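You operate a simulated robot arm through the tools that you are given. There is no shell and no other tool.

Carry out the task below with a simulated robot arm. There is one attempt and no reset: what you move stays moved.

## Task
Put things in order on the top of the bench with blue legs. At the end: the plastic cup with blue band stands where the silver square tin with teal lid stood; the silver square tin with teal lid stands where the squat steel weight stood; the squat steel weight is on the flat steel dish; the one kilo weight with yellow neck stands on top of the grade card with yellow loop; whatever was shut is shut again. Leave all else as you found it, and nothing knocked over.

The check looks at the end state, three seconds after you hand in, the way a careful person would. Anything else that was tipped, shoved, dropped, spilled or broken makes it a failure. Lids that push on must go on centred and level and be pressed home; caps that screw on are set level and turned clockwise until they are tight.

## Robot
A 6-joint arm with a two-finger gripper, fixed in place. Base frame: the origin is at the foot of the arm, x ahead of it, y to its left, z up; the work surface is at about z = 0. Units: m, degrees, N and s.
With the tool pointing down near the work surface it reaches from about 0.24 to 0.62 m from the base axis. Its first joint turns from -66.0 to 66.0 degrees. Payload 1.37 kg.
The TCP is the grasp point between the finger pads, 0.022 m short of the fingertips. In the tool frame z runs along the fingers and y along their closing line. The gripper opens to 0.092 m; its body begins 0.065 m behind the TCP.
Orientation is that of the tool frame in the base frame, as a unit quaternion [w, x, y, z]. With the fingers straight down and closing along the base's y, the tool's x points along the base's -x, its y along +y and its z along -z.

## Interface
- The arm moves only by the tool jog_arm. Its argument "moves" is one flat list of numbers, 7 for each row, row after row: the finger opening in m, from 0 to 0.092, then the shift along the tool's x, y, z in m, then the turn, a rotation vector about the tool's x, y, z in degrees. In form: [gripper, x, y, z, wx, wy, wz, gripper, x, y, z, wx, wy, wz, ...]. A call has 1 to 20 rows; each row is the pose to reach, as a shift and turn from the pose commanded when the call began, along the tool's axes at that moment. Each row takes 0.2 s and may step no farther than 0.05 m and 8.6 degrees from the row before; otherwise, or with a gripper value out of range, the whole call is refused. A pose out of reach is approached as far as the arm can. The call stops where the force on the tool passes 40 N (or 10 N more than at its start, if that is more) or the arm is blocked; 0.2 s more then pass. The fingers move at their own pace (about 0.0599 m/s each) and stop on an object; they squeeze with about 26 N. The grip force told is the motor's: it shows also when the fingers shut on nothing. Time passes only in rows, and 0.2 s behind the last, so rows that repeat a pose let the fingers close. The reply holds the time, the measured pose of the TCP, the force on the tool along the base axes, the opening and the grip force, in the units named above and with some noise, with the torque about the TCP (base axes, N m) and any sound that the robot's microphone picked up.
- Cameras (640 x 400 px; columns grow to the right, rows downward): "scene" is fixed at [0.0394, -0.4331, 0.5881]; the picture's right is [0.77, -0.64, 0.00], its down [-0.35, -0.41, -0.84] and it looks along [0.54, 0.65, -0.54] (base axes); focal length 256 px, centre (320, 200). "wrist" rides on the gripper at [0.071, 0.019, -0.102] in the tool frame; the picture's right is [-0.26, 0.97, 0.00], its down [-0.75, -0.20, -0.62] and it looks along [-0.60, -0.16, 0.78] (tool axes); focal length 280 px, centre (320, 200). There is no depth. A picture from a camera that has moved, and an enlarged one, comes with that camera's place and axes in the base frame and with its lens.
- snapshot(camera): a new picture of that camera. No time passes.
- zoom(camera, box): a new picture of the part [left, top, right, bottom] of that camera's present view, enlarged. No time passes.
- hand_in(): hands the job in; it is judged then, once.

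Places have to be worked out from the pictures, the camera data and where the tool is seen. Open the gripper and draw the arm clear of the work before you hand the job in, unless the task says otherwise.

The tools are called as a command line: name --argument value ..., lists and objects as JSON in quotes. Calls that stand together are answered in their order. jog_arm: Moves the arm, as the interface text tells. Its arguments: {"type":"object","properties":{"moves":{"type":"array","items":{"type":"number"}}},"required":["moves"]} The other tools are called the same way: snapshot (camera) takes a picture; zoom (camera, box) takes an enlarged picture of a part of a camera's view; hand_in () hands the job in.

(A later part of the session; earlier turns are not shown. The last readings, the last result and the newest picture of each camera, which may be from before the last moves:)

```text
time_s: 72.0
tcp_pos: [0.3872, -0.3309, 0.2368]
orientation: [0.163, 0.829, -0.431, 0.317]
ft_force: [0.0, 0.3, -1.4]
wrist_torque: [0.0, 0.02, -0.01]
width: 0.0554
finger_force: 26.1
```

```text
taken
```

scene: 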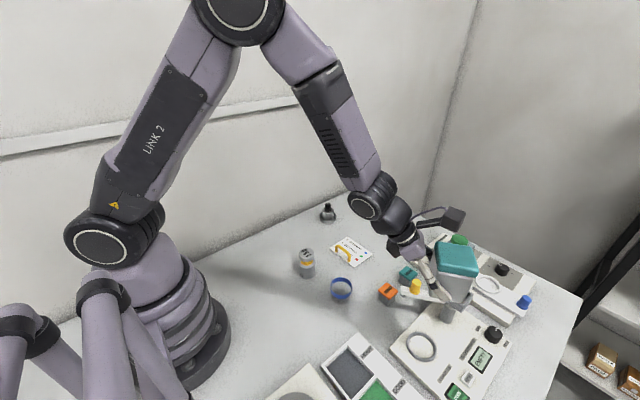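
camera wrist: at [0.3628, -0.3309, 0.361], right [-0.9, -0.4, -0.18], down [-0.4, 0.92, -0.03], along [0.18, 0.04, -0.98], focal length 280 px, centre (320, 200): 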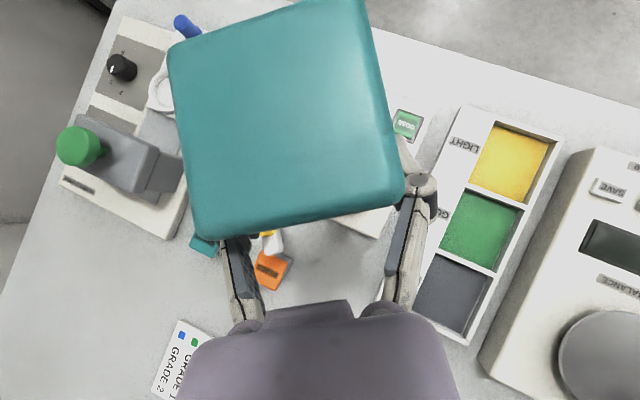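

The tin is above the nest. I correct by 2.5 mm and lower it to about 4 cm above the ring, then check in both views.

jog_arm --moves '[0.03, -0.023, 0.0006, 0.0264, 0, 0, 0, 0.03, -0.046, 0.0012, 0.0528, 0, 0, 0, 0.03, -0.0691, 0.0018, 0.0791, 0, 0, 0, 0.03, -0.0921, 0.0025, 0.1055, 0, 0, 0, 0.03, -0.0921, 0.0025, 0.1055, 0, 0, 0]'

snapshot --camera "wrist"

zoom --camera "scene" --box '[370, 260, 500, 380]'

```text
time_s: 73.2
tcp_pos: [0.3902, -0.3371, 0.0981]
orientation: [0.162, 0.829, -0.431, 0.317]
ft_force: [0.1, 0.1, -1.0]
wrist_torque: [0.02, 0.0, 0.03]
width: 0.0557
finger_force: 26.0
```

```text
taken
camera wrist: at [0.3645, -0.3371, 0.2221], right [-0.9, -0.4, -0.18], down [-0.4, 0.92, -0.04], along [0.18, 0.04, -0.98], focal length 280 px, centre (320, 200)
```

wrist: 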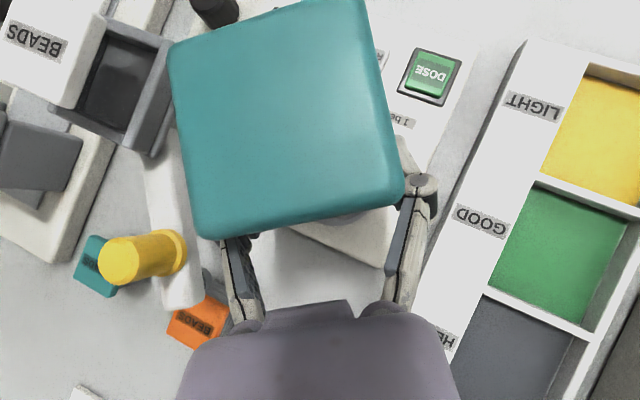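

```text
3.33 times, centred on (435, 320) of scene
camera zoom: at [0.0394, -0.4331, 0.5881], right [0.77, -0.64, 0.0], down [-0.35, -0.41, -0.84], along [0.54, 0.65, -0.54], focal length 854 px, centre (-63, -200)
```

zoom: 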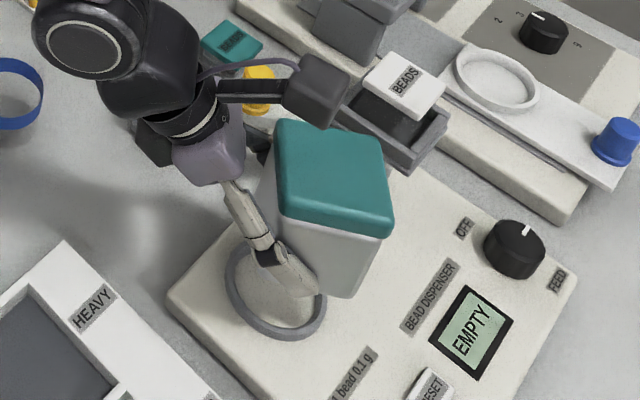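

The arm drifted a few millimetres during the descent: the tin's centre is now about 4 mm off in x and y from the nest centre. I correct and go down to 1.2 cm above the ring.

jog_arm --moves '[0.03, -0.008, 0.0005, 0.006, 0, 0, 0, 0.03, -0.016, 0.0011, 0.0125, 0, 0, 0, 0.03, -0.0239, 0.0011, 0.0189, 0, 0, 0, 0.03, -0.0239, 0.0011, 0.0189, 0, 0, 0, 0.03, -0.0239, 0.0011, 0.0189, 0, 0, 0]'

zoom --camera "scene" --box '[385, 285, 475, 370]'

snapshot --camera "wrist"

```text
time_s: 74.4
tcp_pos: [0.3854, -0.3312, 0.0686]
orientation: [0.163, 0.829, -0.43, 0.318]
ft_force: [-0.8, -0.4, -1.5]
wrist_torque: [0.01, -0.02, -0.01]
width: 0.0555
finger_force: 26.6
```

```text
4.71 times, centred on (430, 328) of scene
camera zoom: at [0.0394, -0.4331, 0.5881], right [0.77, -0.64, 0.0], down [-0.35, -0.41, -0.84], along [0.54, 0.65, -0.54], focal length 1205 px, centre (-198, -400)
```

zoom: 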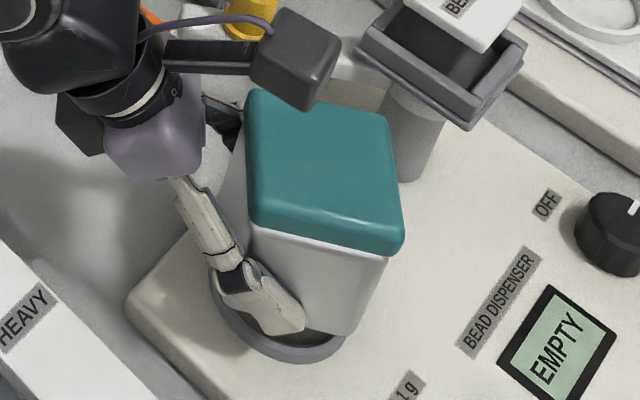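

```text
taken
camera wrist: at [0.3602, -0.3304, 0.192], right [-0.9, -0.4, -0.18], down [-0.4, 0.92, -0.04], along [0.18, 0.04, -0.98], focal length 280 px, centre (320, 200)
```

wrist: 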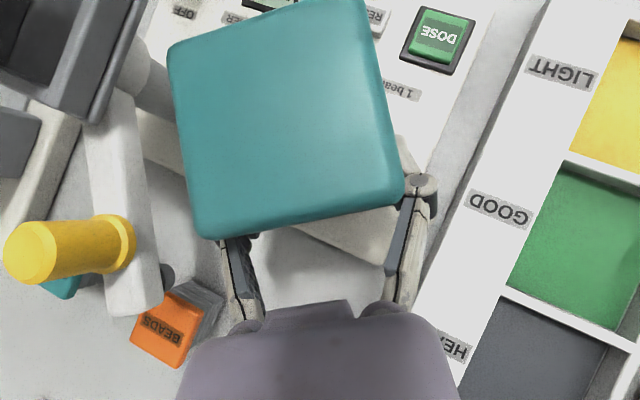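

From the lid's corners the tin's centre is at (0.394, -0.3435), 2 mm from the nest centre. I make that small correction and lower slowly until it touches the ring.

jog_arm --moves '[0.03, -0.0025, 0.0002, 0.0045, 0, 0, 0, 0.03, -0.005, 0.0004, 0.009, 0, 0, 0, 0.03, -0.0057, 0.0004, 0.0097, 0, 0, 0, 0.03, -0.0063, 0.0004, 0.0105, 0, 0, 0, 0.03, -0.007, 0.0004, 0.0112, 0, 0, 0, 0.03, -0.007, 0.0004, 0.0112, 0, 0, 0]'

zoom --camera "scene" --box '[385, 285, 475, 370]'

```text
time_s: 75.8
tcp_pos: [0.3842, -0.3333, 0.0557]
orientation: [0.163, 0.829, -0.431, 0.317]
ft_force: [0.4, 0.1, -0.8]
wrist_torque: [-0.02, 0.03, 0.02]
width: 0.0553
finger_force: 25.6
```

```text
4.71 times, centred on (430, 328) of scene
camera zoom: at [0.0394, -0.4331, 0.5881], right [0.77, -0.64, 0.0], down [-0.35, -0.41, -0.84], along [0.54, 0.65, -0.54], focal length 1205 px, centre (-198, -400)
```

zoom: 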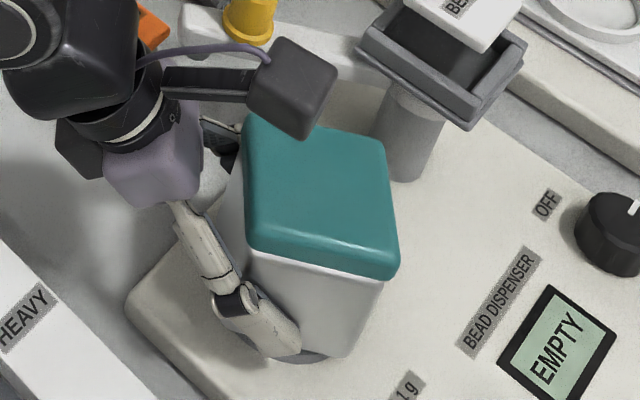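

No contact yet at this height. I continue down in 1 mm steps with a 1.5 mm x correction.

jog_arm --moves '[0.03, 0.0, -0.0012, 0.0013, 0, 0, 0, 0.03, -0.0007, -0.0012, 0.0021, 0, 0, 0, 0.03, -0.0014, -0.0012, 0.0028, 0, 0, 0, 0.03, -0.0014, -0.0012, 0.0028, 0, 0, 0]'

```text
time_s: 76.8
tcp_pos: [0.386, -0.3346, 0.0524]
orientation: [0.165, 0.828, -0.431, 0.319]
ft_force: [-3.7, -1.7, 16.3]
wrist_torque: [-0.21, -0.03, -0.04]
width: 0.0556
finger_force: 25.7
```

Contact: the tin sits on the ring with 16 N. I ease the pressure by about a millimetre and check the view before opening.

jog_arm --moves '[0.03, 0.0005, 0, -0.0006, 0, 0, 0, 0.03, 0.0008, 0, -0.0009, 0, 0, 0, 0.03, 0.0008, 0, -0.0009, 0, 0, 0]'

zoom --camera "scene" --box '[390, 300, 470, 370]'

snapshot --camera "wrist"

```text
time_s: 77.6
tcp_pos: [0.3863, -0.3342, 0.0539]
orientation: [0.163, 0.83, -0.43, 0.316]
ft_force: [1.3, -1.1, 3.0]
wrist_torque: [-0.1, -0.19, -0.02]
width: 0.0558
finger_force: 25.8
```

```text
5.71 times, centred on (430, 335) of scene
camera zoom: at [0.0394, -0.433, 0.5881], right [0.77, -0.64, 0.0], down [-0.35, -0.41, -0.84], along [0.54, 0.65, -0.54], focal length 1463 px, centre (-309, -571)
```

zoom: 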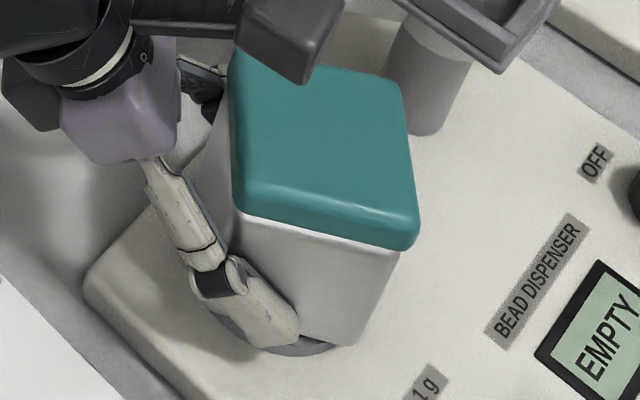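

```text
taken
camera wrist: at [0.3614, -0.333, 0.1768], right [-0.9, -0.4, -0.18], down [-0.4, 0.92, -0.03], along [0.17, 0.04, -0.98], focal length 280 px, centre (320, 200)
```

wrist: 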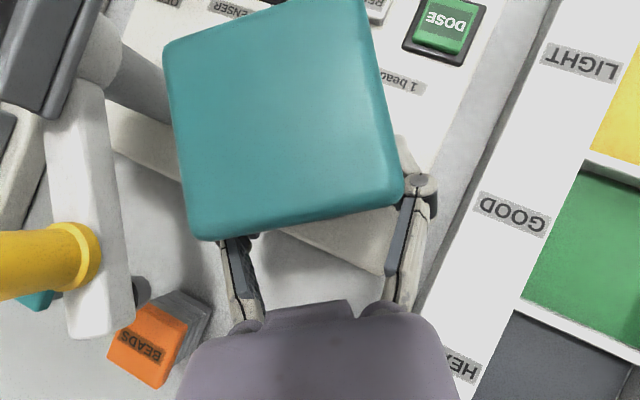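

The tin is resting on the ring at about (0.3946, -0.346) with the load nearly neutral. I open the fingers moderately and let it settle.

jog_arm --moves '[0.062, 0, 0, 0, 0, 0, 0, 0.07, 0, 0, 0, 0, 0, 0, 0.075, 0, 0, 0, 0, 0, 0, 0.075, 0, 0, 0, 0, 0, 0]'

zoom --camera "scene" --box '[390, 300, 470, 370]'

snapshot --camera "wrist"

```text
time_s: 78.6
tcp_pos: [0.3857, -0.3344, 0.0539]
orientation: [0.162, 0.829, -0.431, 0.318]
ft_force: [-0.5, 0.7, -1.2]
wrist_torque: [-0.03, -0.01, -0.02]
width: 0.0752
finger_force: 0.1
```

```text
5.71 times, centred on (430, 335) of scene
camera zoom: at [0.0394, -0.4331, 0.5881], right [0.77, -0.64, 0.0], down [-0.35, -0.41, -0.84], along [0.54, 0.65, -0.54], focal length 1463 px, centre (-309, -571)
```

zoom: 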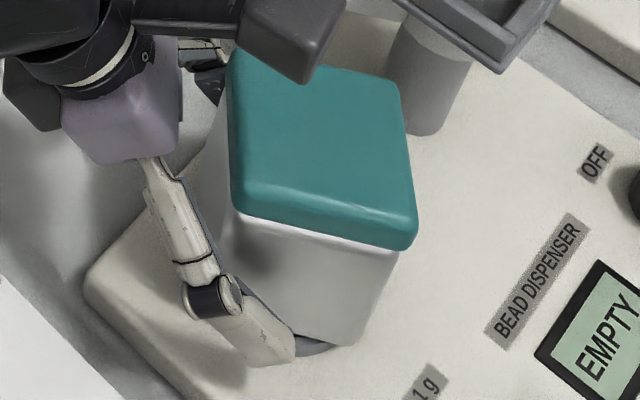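

```text
taken
camera wrist: at [0.3614, -0.3334, 0.1773], right [-0.9, -0.4, -0.18], down [-0.4, 0.92, -0.04], along [0.18, 0.04, -0.98], focal length 280 px, centre (320, 200)
```

wrist: 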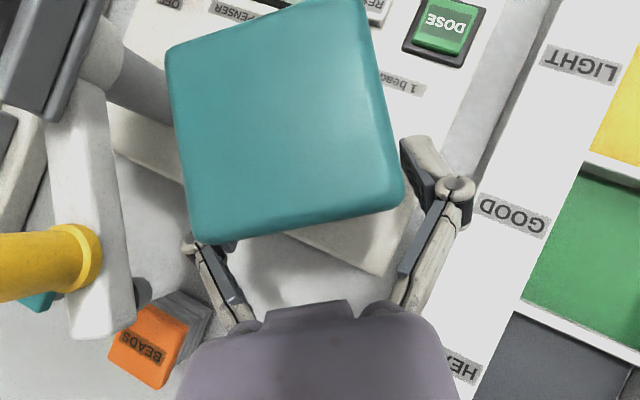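

The tin stands on its own. I withdraw along the tool axis, away from the tin and the hopper's arm.

jog_arm --moves '[0.075, 0, 0, -0.015, 0, 0, 0, 0.075, 0, 0, -0.035, 0, 0, 0, 0.075, 0, 0, -0.065, 0, 0, 0, 0.075, 0.03, 0, -0.1, 0, 0, 0, 0.075, 0.06, 0, -0.135, 0, 0, 0, 0.075, 0.06, 0, -0.135, 0, 0, 0]'

zoom --camera "scene" --box '[380, 280, 480, 370]'

snapshot --camera "wrist"

```text
time_s: 80.0
tcp_pos: [0.3612, -0.2922, 0.1925]
orientation: [0.163, 0.829, -0.431, 0.317]
ft_force: [-0.5, 0.3, -0.2]
wrist_torque: [0.02, 0.01, -0.01]
width: 0.0752
finger_force: 0.0
```

```text
4.44 times, centred on (430, 325) of scene
camera zoom: at [0.0394, -0.433, 0.5881], right [0.77, -0.64, 0.0], down [-0.35, -0.41, -0.84], along [0.54, 0.65, -0.54], focal length 1138 px, centre (-169, -356)
```

zoom: 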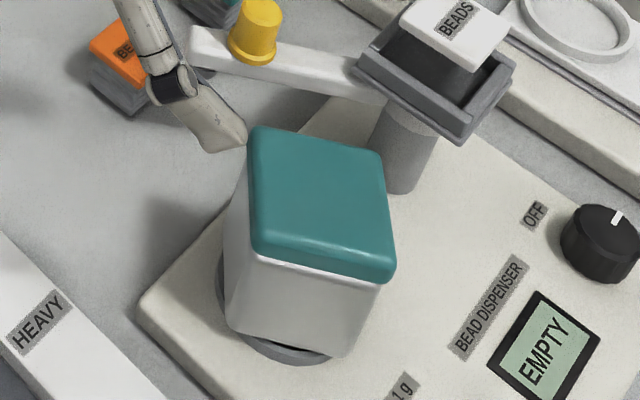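

```text
taken
camera wrist: at [0.3365, -0.2914, 0.3159], right [-0.9, -0.4, -0.18], down [-0.4, 0.92, -0.04], along [0.18, 0.04, -0.98], focal length 280 px, centre (320, 200)
```

wrist: 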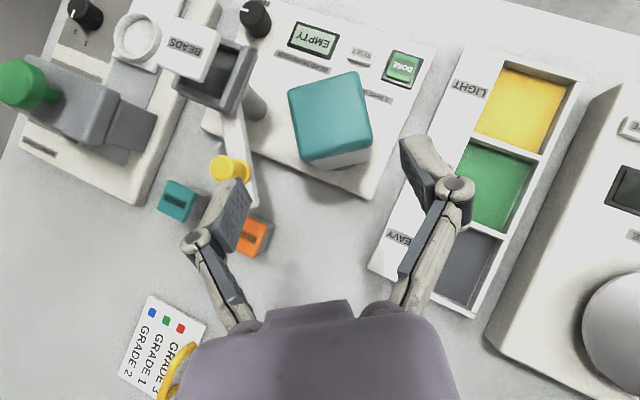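

The tin is on the nest. I zoom in from both cameras to check it is level and the lid is home.

zoom --camera "scene" --box '[400, 300, 460, 365]'

zoom --camera "wrist" --box '[260, 50, 400, 200]'

```text
6.15 times, centred on (430, 332) of scene
camera zoom: at [0.0394, -0.433, 0.5881], right [0.77, -0.64, 0.0], down [-0.35, -0.41, -0.84], along [0.54, 0.65, -0.54], focal length 1576 px, centre (-357, -615)
```

zoom: 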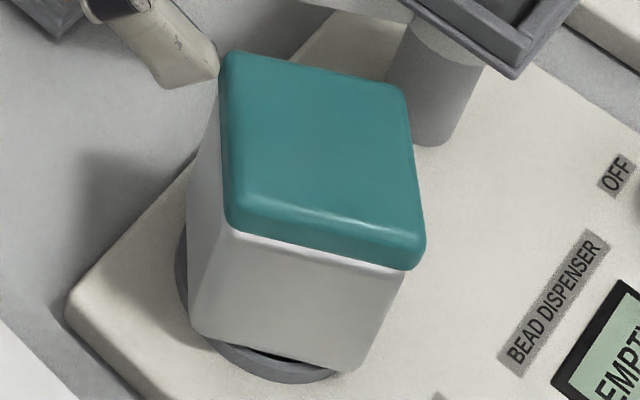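

```text
2.67 times, centred on (330, 125) of wrist
camera zoom: at [0.3365, -0.2914, 0.3159], right [-0.9, -0.4, -0.18], down [-0.4, 0.92, -0.04], along [0.18, 0.04, -0.98], focal length 748 px, centre (293, 400)
```

zoom: 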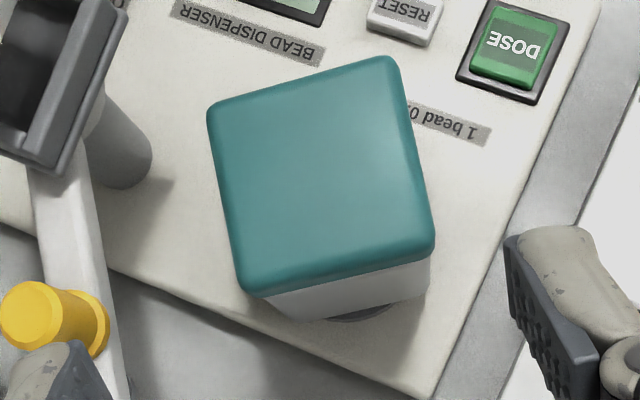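

The tin stands level on the nest with its centre at (0.3943, -0.3454) and the lid on. Next is the cup at about (0.36, -0.13): I straighten the tool, turn back to normal yaw, and go above it.

jog_arm --moves '[0.092, 0.0112, 0, -0.0124, 0, -7, 0, 0.092, 0.0223, 0, -0.0248, 0, -14, 0, 0.092, 0.0335, 0, -0.0372, 0, -21, 0, 0.092, 0.0446, 0, -0.0495, 0, -28, 0, 0.092, 0.0558, 0, -0.0619, 0, -35, 0, 0.092, 0.0669, 0, -0.0743, 0, -41.8, 0]'

jog_arm --moves '[0.092, -0.00901, -0.00631, 0, 0, 0, 8.333, 0.092, -0.01803, -0.01261, 0, 0, 0, 16.667, 0.092, -0.02704, -0.01892, 0, 0, 0, 25, 0.092, -0.03605, -0.02523, 0, 0, 0, 33.33, 0.092, -0.04507, -0.03153, 0, 0, 0, 41.67, 0.092, -0.05408, -0.03784, 0, 0, 0, 50, 0.092, -0.06309, -0.04415, 0, 0, 0, 58.33, 0.092, -0.07211, -0.05045, 0, 0, 0, 66.67, 0.092, -0.08112, -0.05676, 0, 0, 0, 75, 0.092, -0.09013, -0.06307, 0, 0, 0, 83.33, 0.092, -0.09915, -0.06937, 0, 0, 0, 91.67, 0.092, -0.10816, -0.07568, 0, 0, 0, 100, 0.092, -0.11717, -0.08199, 0, 0, 0, 108.33, 0.092, -0.12619, -0.08829, 0, 0, 0, 116.67, 0.092, -0.1352, -0.0946, 0, 0, 0, 125, 0.092, -0.1352, -0.0946, 0, 0, 0, 125]'

snapshot --camera "wrist"

snapshot --camera "scene"

```text
time_s: 81.4
tcp_pos: [0.3607, -0.2962, 0.2954]
orientation: [-0.001, 0.888, -0.461, 0.0]
ft_force: [0.4, -0.2, 0.4]
wrist_torque: [-0.01, -0.01, -0.04]
width: 0.0919
finger_force: 0.1
out of reach, approached as far as the arm can: row 2, 3
```

```text
time_s: 84.8
tcp_pos: [0.3584, -0.1308, 0.2954]
orientation: [0.001, 0.001, 1.0, 0.001]
ft_force: [-0.8, -0.8, -0.8]
wrist_torque: [0.0, 0.01, -0.01]
width: 0.0918
finger_force: 0.1
```

```text
taken
camera wrist: at [0.2871, -0.1136, 0.3972], right [0.26, 0.97, 0.0], down [0.75, -0.2, 0.63], along [0.6, -0.16, -0.78], focal length 280 px, centre (320, 200)
```

wrist: 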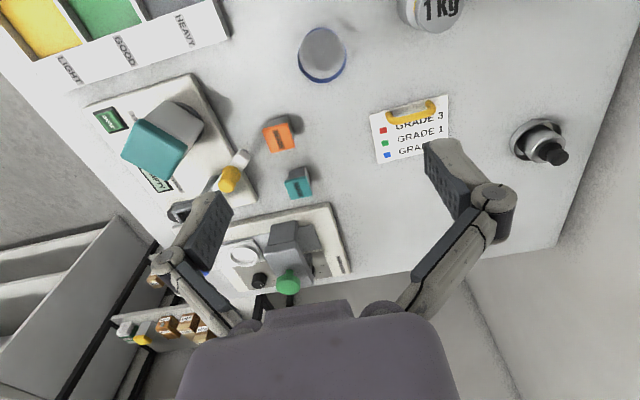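

```text
taken
```

scene: 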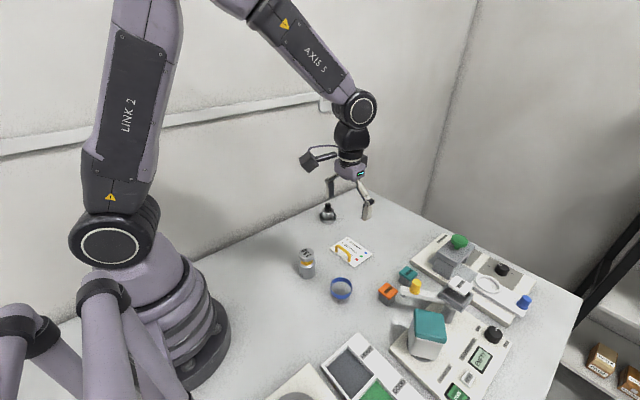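

The cup is nearly under the tool. I zoom on it from both cameras to see its shape and whether it holds anything.

zoom --camera "wrist" --box '[280, 10, 370, 100]'

zoom --camera "scene" --box '[320, 265, 365, 310]'

```text
4.44 times, centred on (325, 55) of wrist
camera zoom: at [0.2871, -0.1136, 0.3972], right [0.26, 0.97, 0.0], down [0.75, -0.2, 0.63], along [0.6, -0.16, -0.78], focal length 1246 px, centre (298, 844)
```

zoom: 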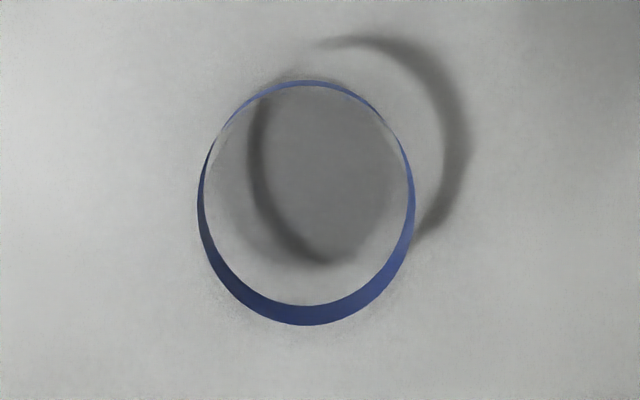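

```text
8.89 times, centred on (342, 288) of scene
camera zoom: at [0.0394, -0.4331, 0.5881], right [0.77, -0.64, 0.0], down [-0.35, -0.41, -0.84], along [0.54, 0.65, -0.54], focal length 2276 px, centre (120, -578)
```

zoom: 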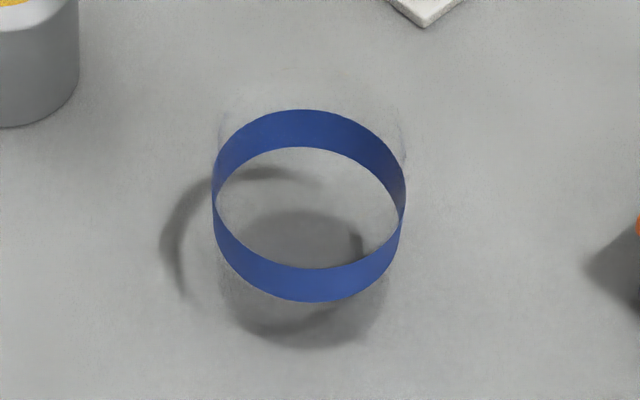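

The cup is a clear plastic with a band at z≈0.028–0.043, base about 49 mm wide, centre near (0.362, -0.1295), and it looks empty. I need its rim height, so I zoom in strongly on the faint outline.

zoom --camera "scene" --box '[325, 265, 357, 285]'

zoom --camera "wrist" --box '[290, 50, 360, 110]'

```text
16.00 times, centred on (341, 275) of scene
camera zoom: at [0.0394, -0.4331, 0.5881], right [0.77, -0.64, 0.0], down [-0.35, -0.41, -0.84], along [0.54, 0.65, -0.54], focal length 4097 px, centre (-16, -1000)
```

zoom: 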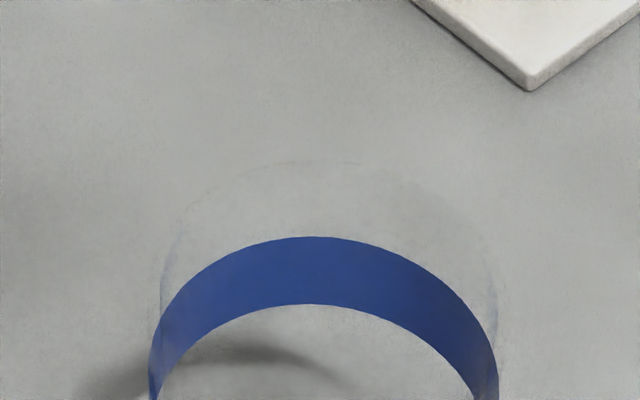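

```text
6.67 times, centred on (325, 80) of wrist
camera zoom: at [0.2871, -0.1136, 0.3972], right [0.26, 0.97, 0.0], down [0.75, -0.2, 0.63], along [0.6, -0.16, -0.78], focal length 1869 px, centre (287, 1000)
```

zoom: 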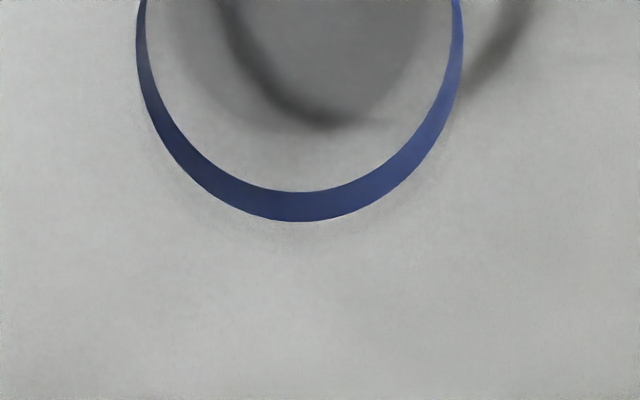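

The rim is at about z=0.064 and 54 mm wide, the band 57 mm, so a straight-down grip at the band works. The wrist view puts the cup at (0.3582, -0.1304); I descend partway and re-measure.

jog_arm --moves '[0.092, 0, 0, 0.04, 0, 0, 0, 0.092, 0, 0, 0.08, 0, 0, 0, 0.092, 0, 0, 0.12, 0, 0, 0, 0.092, 0, 0, 0.15, 0, 0, 0, 0.092, 0, 0, 0.15, 0, 0, 0]'

snapshot --camera "wrist"

zoom --camera "wrist" --box '[240, 40, 400, 170]'

```text
time_s: 86.0
tcp_pos: [0.3585, -0.1328, 0.1472]
orientation: [0.0, 0.0, 1.0, 0.001]
ft_force: [-0.2, -0.5, -0.6]
wrist_torque: [-0.03, 0.03, -0.01]
width: 0.092
finger_force: 0.2
```

```text
taken
camera wrist: at [0.2866, -0.1152, 0.2483], right [0.26, 0.97, 0.0], down [0.75, -0.2, 0.63], along [0.61, -0.16, -0.78], focal length 280 px, centre (320, 200)
```

wrist: 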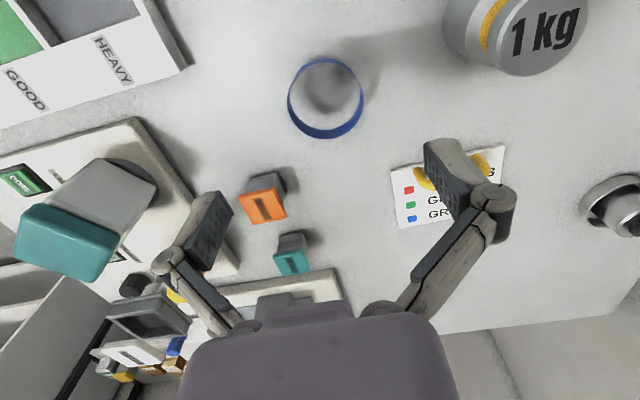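

```text
3.08 times, centred on (320, 105) of wrist
camera zoom: at [0.2866, -0.1152, 0.2483], right [0.26, 0.97, 0.0], down [0.75, -0.2, 0.63], along [0.61, -0.16, -0.78], focal length 863 px, centre (320, 492)
```

zoom: 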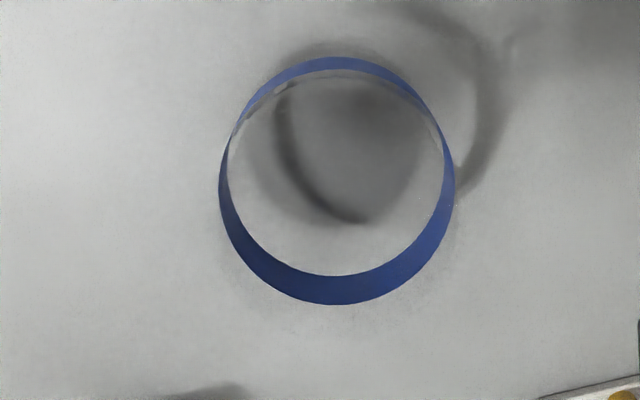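

The cup's centre is (0.3573, -0.1298). I shift 3 mm and descend around it to band height.

jog_arm --moves '[0.092, 0.0012, 0.003, 0.03, 0, 0, 0, 0.092, 0.0012, 0.003, 0.06, 0, 0, 0, 0.092, 0.0012, 0.003, 0.085, 0, 0, 0, 0.092, 0.0012, 0.003, 0.102, 0, 0, 0, 0.092, 0.0012, 0.003, 0.102, 0, 0, 0]'

snapshot --camera "wrist"

zoom --camera "scene" --box '[310, 255, 375, 310]'

```text
time_s: 87.2
tcp_pos: [0.3605, -0.1284, 0.0427]
orientation: [0.0, 0.0, 1.0, 0.0]
ft_force: [-0.3, 0.4, 0.0]
wrist_torque: [0.01, 0.0, -0.03]
width: 0.0921
finger_force: 0.1
```

```text
taken
camera wrist: at [0.2891, -0.1098, 0.1454], right [0.26, 0.97, 0.0], down [0.75, -0.2, 0.63], along [0.61, -0.16, -0.78], focal length 280 px, centre (320, 200)
```

wrist: 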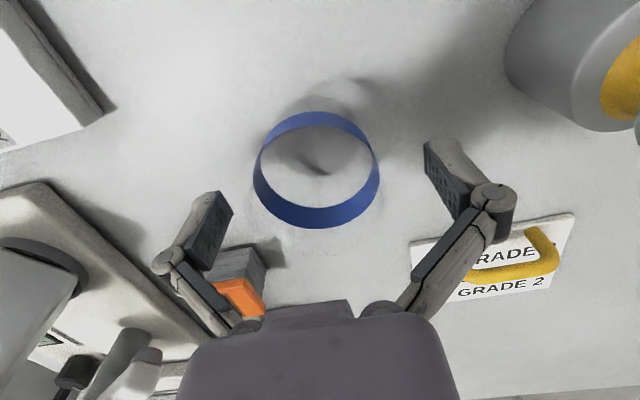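

```text
7.27 times, centred on (342, 282) of scene
camera zoom: at [0.0394, -0.4331, 0.5881], right [0.77, -0.64, 0.0], down [-0.35, -0.41, -0.84], along [0.54, 0.65, -0.54], focal length 1862 px, centre (156, -400)
```

zoom: 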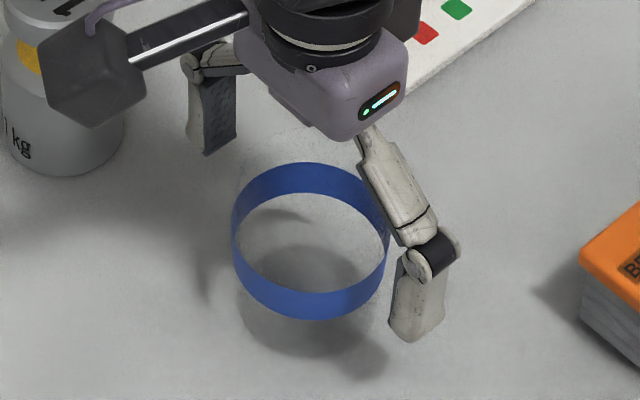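

Measured TCP is 3 mm beyond the cup's centre in x and 1.4 mm in y. I correct that and close on the band.

jog_arm --moves '[0.092, 0.003, -0.0014, 0, 0, 0, 0, 0.075, 0.003, -0.0014, 0, 0, 0, 0, 0.065, 0.003, -0.0014, 0, 0, 0, 0, 0.065, 0.003, -0.0014, 0, 0, 0, 0]'

snapshot --camera "wrist"

```text
time_s: 88.2
tcp_pos: [0.3561, -0.1301, 0.0444]
orientation: [0.001, -0.001, 1.0, 0.0]
ft_force: [0.1, -0.2, 0.3]
wrist_torque: [-0.01, -0.02, 0.04]
width: 0.0652
finger_force: 0.0
```

```text
taken
camera wrist: at [0.2857, -0.111, 0.1454], right [0.26, 0.97, 0.0], down [0.75, -0.2, 0.63], along [0.61, -0.16, -0.78], focal length 280 px, centre (320, 200)
```

wrist: 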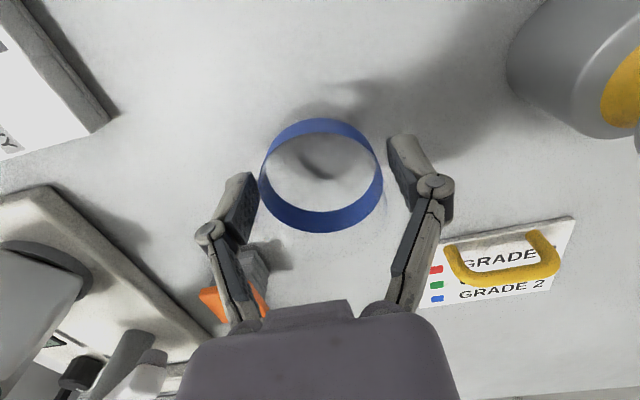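

The cup is centred between the pads. I close, commanding only slightly under the band's width.

jog_arm --moves '[0.058, 0, 0, 0, 0, 0, 0, 0.052, 0, 0, 0, 0, 0, 0, 0.052, 0, 0, 0, 0, 0, 0]'

snapshot --camera "wrist"

zoom --camera "scene" --box '[310, 255, 375, 310]'

```text
time_s: 89.0
tcp_pos: [0.357, -0.1305, 0.0433]
orientation: [0.0, -0.001, 1.0, 0.001]
ft_force: [-0.5, 0.7, 4.9]
wrist_torque: [0.01, -0.02, -0.01]
width: 0.0548
finger_force: 26.0
```

```text
taken
camera wrist: at [0.2858, -0.111, 0.1456], right [0.26, 0.97, 0.0], down [0.75, -0.2, 0.63], along [0.61, -0.16, -0.78], focal length 280 px, centre (320, 200)
```

wrist: 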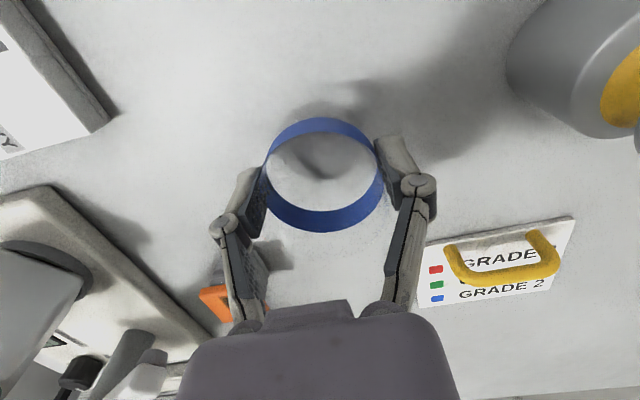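

```text
7.27 times, centred on (342, 282) of scene
camera zoom: at [0.0394, -0.433, 0.5881], right [0.77, -0.64, 0.0], down [-0.35, -0.41, -0.84], along [0.54, 0.65, -0.54], focal length 1862 px, centre (156, -400)
```

zoom: 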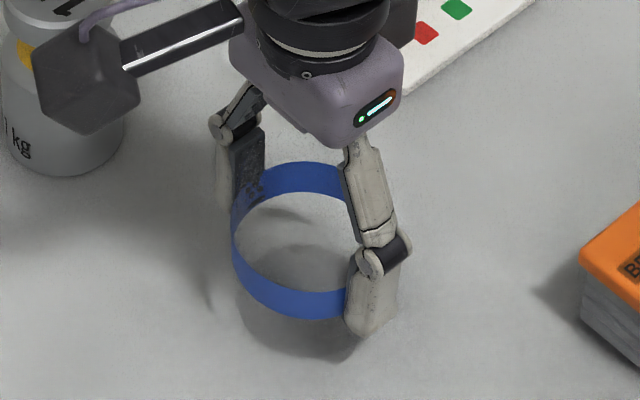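

The cup is held at 54.8 mm. I lift it slowly and look.

jog_arm --moves '[0.052, 0, 0, -0.003, 0, 0, 0, 0.052, 0, 0, -0.008, 0, 0, 0, 0.052, 0, 0, -0.015, 0, 0, 0, 0.052, 0, 0, -0.025, 0, 0, 0, 0.052, 0, 0, -0.025, 0, 0, 0]'

snapshot --camera "wrist"

zoom --camera "scene" --box '[310, 245, 375, 300]'

```text
time_s: 90.2
tcp_pos: [0.3563, -0.1306, 0.0668]
orientation: [0.0, -0.001, 1.0, 0.0]
ft_force: [0.0, 0.3, -0.2]
wrist_torque: [0.04, 0.03, 0.0]
width: 0.055
finger_force: 25.6
```

```text
taken
camera wrist: at [0.2845, -0.1119, 0.17], right [0.26, 0.97, 0.0], down [0.75, -0.2, 0.63], along [0.6, -0.16, -0.78], focal length 280 px, centre (320, 200)
```

wrist: 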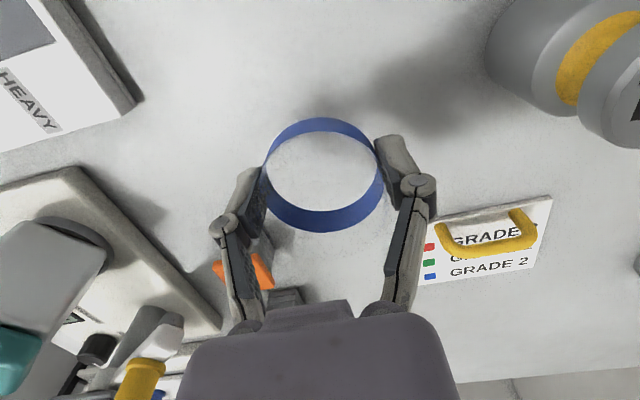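

```text
7.27 times, centred on (342, 272) of scene
camera zoom: at [0.0394, -0.4331, 0.5881], right [0.77, -0.64, 0.0], down [-0.35, -0.41, -0.84], along [0.54, 0.65, -0.54], focal length 1862 px, centre (156, -327)
```

zoom: 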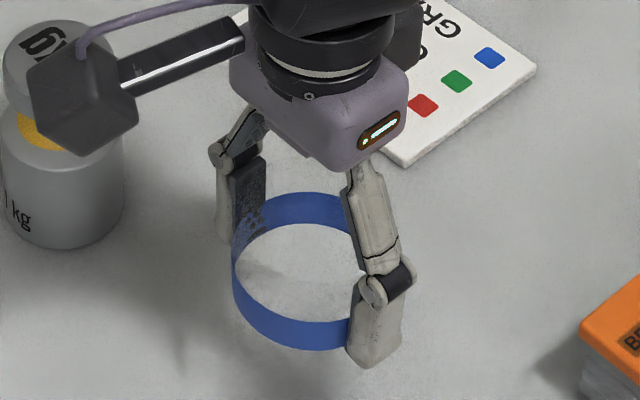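

The cup is up and level. I raise it over the 1 kg weight's height and carry it to above the tin's old place.

jog_arm --moves '[0.052, 0, 0, -0.04, 0, 0, 0, 0.052, 0, 0, -0.08, 0, 0, 0, 0.052, 0, 0, -0.12, 0, 0, 0, 0.052, 0, 0, -0.16, 0, 0, 0, 0.052, 0.0081, 0.0401, -0.16, 0, 0, 0, 0.052, 0.0161, 0.0803, -0.16, 0, 0, 0, 0.052, 0.0242, 0.1204, -0.16, 0, 0, 0, 0.052, 0.0323, 0.1606, -0.16, 0, 0, 0, 0.052, 0.0404, 0.2007, -0.16, 0, 0, 0, 0.052, 0.0484, 0.2409, -0.16, 0, 0, 0, 0.052, 0.0565, 0.281, -0.16, 0, 0, 0, 0.052, 0.0565, 0.281, -0.16, 0, 0, 0]'

snapshot --camera "wrist"

snapshot --camera "scene"

```text
time_s: 92.8
tcp_pos: [0.2975, 0.1518, 0.2284]
orientation: [0.0, 0.0, 1.0, 0.001]
ft_force: [-1.1, 0.8, -0.9]
wrist_torque: [-0.02, -0.02, -0.01]
width: 0.055
finger_force: 25.9
```

```text
taken
camera wrist: at [0.2269, 0.1702, 0.3311], right [0.26, 0.97, 0.0], down [0.75, -0.2, 0.63], along [0.61, -0.16, -0.78], focal length 280 px, centre (320, 200)
```

wrist: 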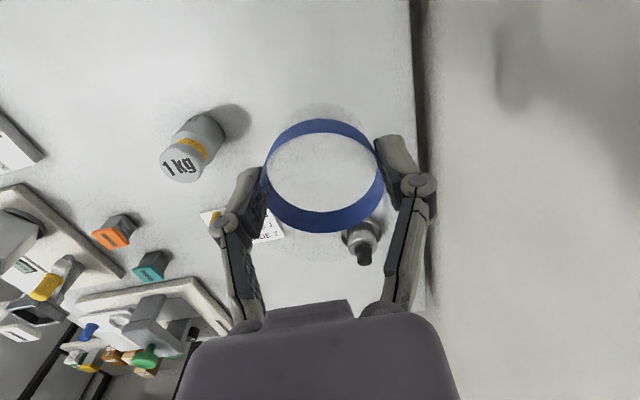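

```text
taken
```

scene: 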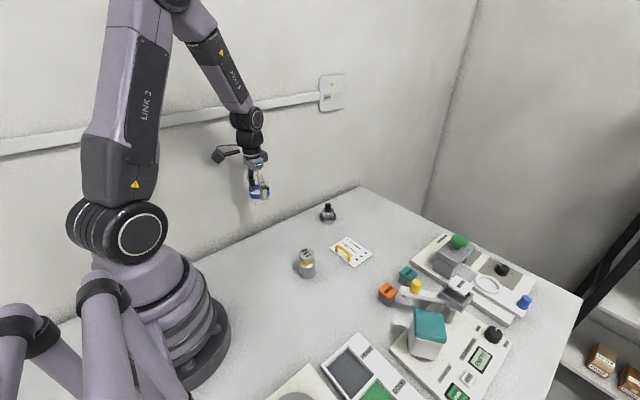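

I lower the cup above the tin's old place to about 2 cm above the bench, then re-check the position.

jog_arm --moves '[0.052, -0.0006, -0.0004, 0.04, 0, 0, 0, 0.052, -0.0012, -0.0008, 0.08, 0, 0, 0, 0.052, -0.0018, -0.0012, 0.12, 0, 0, 0, 0.052, -0.0023, -0.0015, 0.145, 0, 0, 0, 0.052, -0.0023, -0.0015, 0.163, 0, 0, 0, 0.052, -0.0023, -0.0015, 0.163, 0, 0, 0, 0.052, -0.0023, -0.0015, 0.163, 0, 0, 0]'

zoom --camera "scene" --box '[235, 205, 305, 265]'

```text
time_s: 94.4
tcp_pos: [0.3, 0.1508, 0.0674]
orientation: [0.001, 0.0, 1.0, 0.001]
ft_force: [-0.5, -0.8, -1.0]
wrist_torque: [-0.01, -0.02, -0.03]
width: 0.0547
finger_force: 25.8
```

```text
6.67 times, centred on (270, 235) of scene
camera zoom: at [0.0394, -0.4331, 0.5881], right [0.77, -0.64, 0.0], down [-0.35, -0.41, -0.84], along [0.54, 0.65, -0.54], focal length 1707 px, centre (653, -33)
```

zoom: 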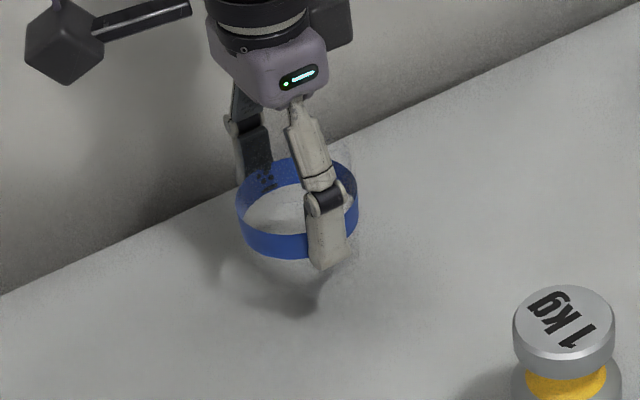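

The cup is right over the spot at (0.300, 0.151). I set it down slowly, watching for contact.

jog_arm --moves '[0.052, 0, 0, 0.008, 0, 0, 0, 0.052, 0, 0, 0.015, 0, 0, 0, 0.052, 0, 0, 0.019, 0, 0, 0, 0.052, 0, 0, 0.0215, 0, 0, 0, 0.052, 0, 0, 0.0225, 0, 0, 0, 0.052, 0, 0, 0.0225, 0, 0, 0]'

```text
time_s: 95.8
tcp_pos: [0.3016, 0.1496, 0.043]
orientation: [0.001, 0.0, 1.0, 0.002]
ft_force: [-3.2, -0.1, 13.8]
wrist_torque: [0.01, 0.13, 0.04]
width: 0.0551
finger_force: 26.1
```

Contact at z=0.043. I ease the push by 1 mm and open the fingers, then rise.

jog_arm --moves '[0.052, 0.0003, 0, -0.001, 0, 0, 0, 0.052, 0.0003, 0, -0.001, 0, 0, 0, 0.06, 0.0003, 0, -0.001, 0, 0, 0, 0.07, 0.0003, 0, -0.001, 0, 0, 0, 0.08, 0.0003, 0, -0.001, 0, 0, 0, 0.092, 0.0003, 0, -0.001, 0, 0, 0]'

snapshot --camera "wrist"

zoom --camera "scene" --box '[235, 205, 305, 265]'

```text
time_s: 97.2
tcp_pos: [0.3012, 0.1491, 0.0442]
orientation: [0.001, -0.001, 1.0, 0.001]
ft_force: [-0.9, -0.2, 0.2]
wrist_torque: [0.03, -0.03, 0.05]
width: 0.0921
finger_force: 0.0
```

```text
taken
camera wrist: at [0.2302, 0.1676, 0.1456], right [0.26, 0.97, 0.0], down [0.75, -0.2, 0.63], along [0.61, -0.16, -0.78], focal length 280 px, centre (320, 200)
```

wrist: 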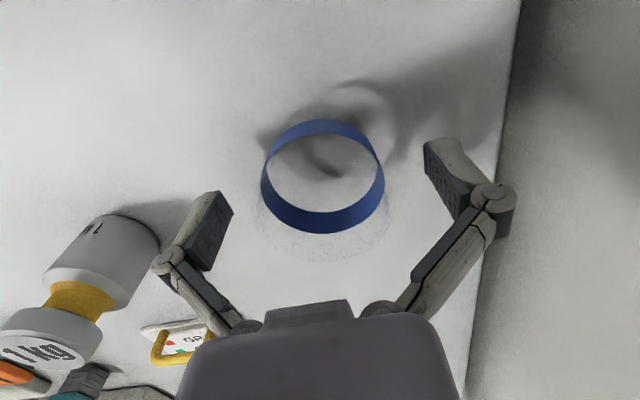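

```text
6.67 times, centred on (270, 235) of scene
camera zoom: at [0.0394, -0.4331, 0.5881], right [0.77, -0.64, 0.0], down [-0.35, -0.41, -0.84], along [0.54, 0.65, -0.54], focal length 1707 px, centre (653, -33)
```

zoom: 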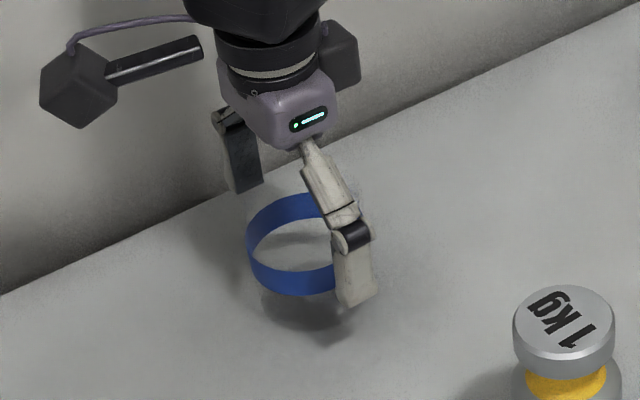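

The cup stands upright in the tin's old place. I rise straight up and then look at the 1 kg weight.

jog_arm --moves '[0.092, 0, 0, -0.02, 0, 0, 0, 0.092, 0, 0, -0.05, 0, 0, 0, 0.092, 0, 0, -0.09, 0, 0, 0, 0.092, 0, 0, -0.13, 0, 0, 0, 0.092, 0, 0, -0.17, 0, 0, 0, 0.092, -0.01, -0.04, -0.19, 0, 0, 0, 0.092, -0.02, -0.08, -0.2, 0, 0, 0, 0.092, -0.03, -0.12, -0.2, 0, 0, 0, 0.092, -0.036, -0.15, -0.2, 0, 0, 0, 0.092, -0.036, -0.15, -0.2, 0, 0, 0]'

snapshot --camera "wrist"

zoom --camera "scene" --box '[240, 215, 380, 300]'

```text
time_s: 99.4
tcp_pos: [0.3326, -0.0058, 0.2415]
orientation: [0.002, -0.001, 1.0, 0.001]
ft_force: [-0.2, -0.4, 0.8]
wrist_torque: [0.01, 0.03, -0.01]
width: 0.092
finger_force: 0.1
```

```text
taken
camera wrist: at [0.2623, 0.0124, 0.3442], right [0.26, 0.97, 0.0], down [0.75, -0.2, 0.63], along [0.61, -0.16, -0.78], focal length 280 px, centre (320, 200)
```

wrist: 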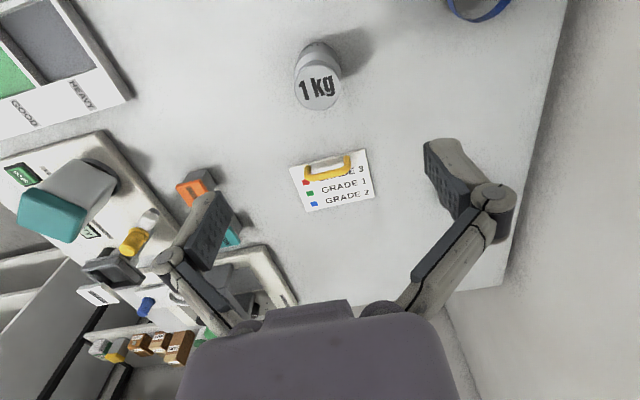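

```text
4.57 times, centred on (310, 258) of scene
camera zoom: at [0.0394, -0.4331, 0.5881], right [0.77, -0.64, 0.0], down [-0.35, -0.41, -0.84], along [0.54, 0.65, -0.54], focal length 1171 px, centre (366, -63)
```

zoom: 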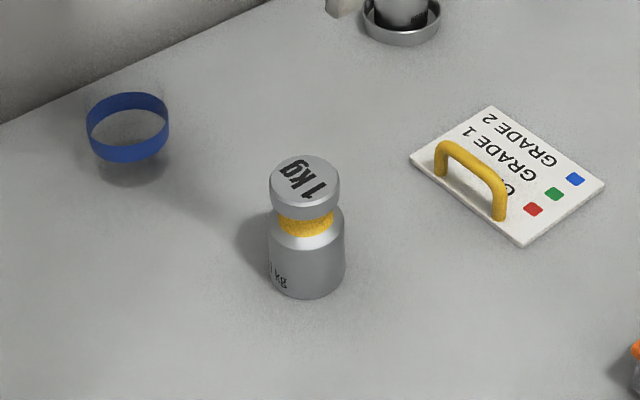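

The 1 kg weight is about 87 mm tall with a 43 mm head, at about (0.338, -0.008); the card spans x 0.458–0.544, y -0.088–0.023 with its loop along the near edge. I lower over the weight and measure it more closely.

jog_arm --moves '[0.092, -0.0027, -0.0011, 0.035, 0, 0, 0, 0.092, -0.0054, -0.0022, 0.07, 0, 0, 0, 0.092, -0.0054, -0.0022, 0.07, 0, 0, 0]'

zoom --camera "wrist" --box '[240, 30, 400, 150]'

zoom --camera "scene" --box '[285, 235, 335, 285]'

zoom --camera "wrist" --box '[260, 130, 420, 250]'

```text
time_s: 100.2
tcp_pos: [0.3419, -0.0058, 0.1711]
orientation: [0.001, -0.001, 1.0, 0.001]
ft_force: [-0.2, -1.1, 0.9]
wrist_torque: [-0.03, 0.03, 0.02]
width: 0.0919
finger_force: 0.0
```

```text
3.33 times, centred on (320, 90) of wrist
camera zoom: at [0.271, 0.0134, 0.2726], right [0.26, 0.97, 0.0], down [0.75, -0.2, 0.63], along [0.61, -0.16, -0.78], focal length 935 px, centre (320, 567)
```

zoom: 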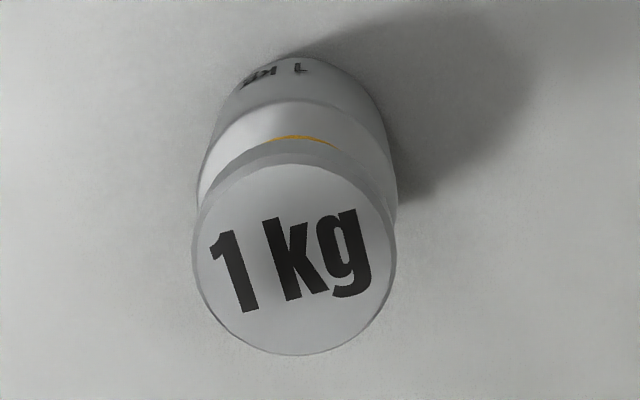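

```text
8.00 times, centred on (310, 260) of scene
camera zoom: at [0.0394, -0.4331, 0.5881], right [0.77, -0.64, 0.0], down [-0.35, -0.41, -0.84], along [0.54, 0.65, -0.54], focal length 2048 px, centre (400, -280)
```

zoom: 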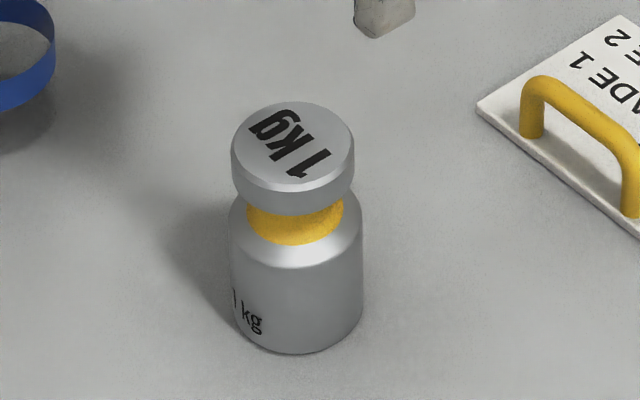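

```text
3.33 times, centred on (340, 190) of wrist
camera zoom: at [0.271, 0.0134, 0.2726], right [0.26, 0.97, 0.0], down [0.75, -0.2, 0.63], along [0.61, -0.16, -0.78], focal length 935 px, centre (253, 233)
```

zoom: 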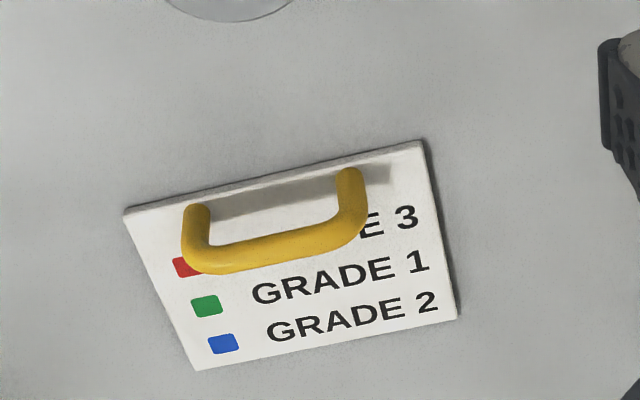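

The head centre is at about (0.338, -0.010) with its top near z=0.083. I shift over it and go down to just above the head.

jog_arm --moves '[0.092, 0.002, -0.0021, 0.02, 0, 0, 0, 0.092, 0.0039, -0.0042, 0.04, 0, 0, 0, 0.092, 0.0039, -0.0042, 0.055, 0, 0, 0, 0.092, 0.0039, -0.0042, 0.055, 0, 0, 0]'

zoom --camera "wrist" --box '[220, 50, 420, 200]'

zoom --camera "scene" --box '[275, 220, 345, 285]'

```text
time_s: 101.2
tcp_pos: [0.3377, -0.0068, 0.1165]
orientation: [0.001, -0.001, 1.0, 0.001]
ft_force: [0.8, -0.2, 1.0]
wrist_torque: [0.0, 0.01, -0.01]
width: 0.0919
finger_force: 0.0
```

```text
2.67 times, centred on (320, 125) of wrist
camera zoom: at [0.2661, 0.0123, 0.2192], right [0.26, 0.97, 0.0], down [0.75, -0.2, 0.63], along [0.61, -0.16, -0.78], focal length 748 px, centre (320, 400)
```

zoom: 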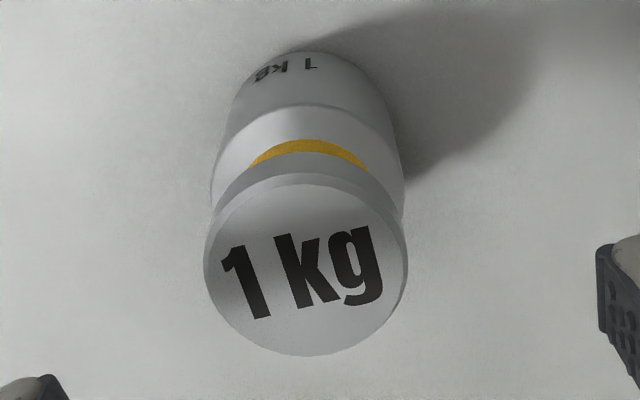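

```text
6.15 times, centred on (310, 252) of scene
camera zoom: at [0.0394, -0.4331, 0.5881], right [0.77, -0.64, 0.0], down [-0.35, -0.41, -0.84], along [0.54, 0.65, -0.54], focal length 1576 px, centre (382, -123)
```

zoom: 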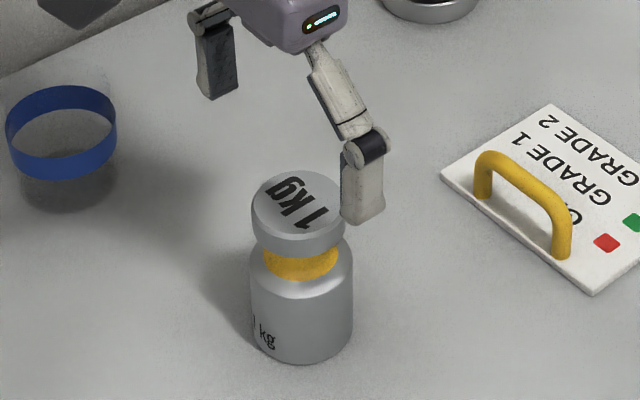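

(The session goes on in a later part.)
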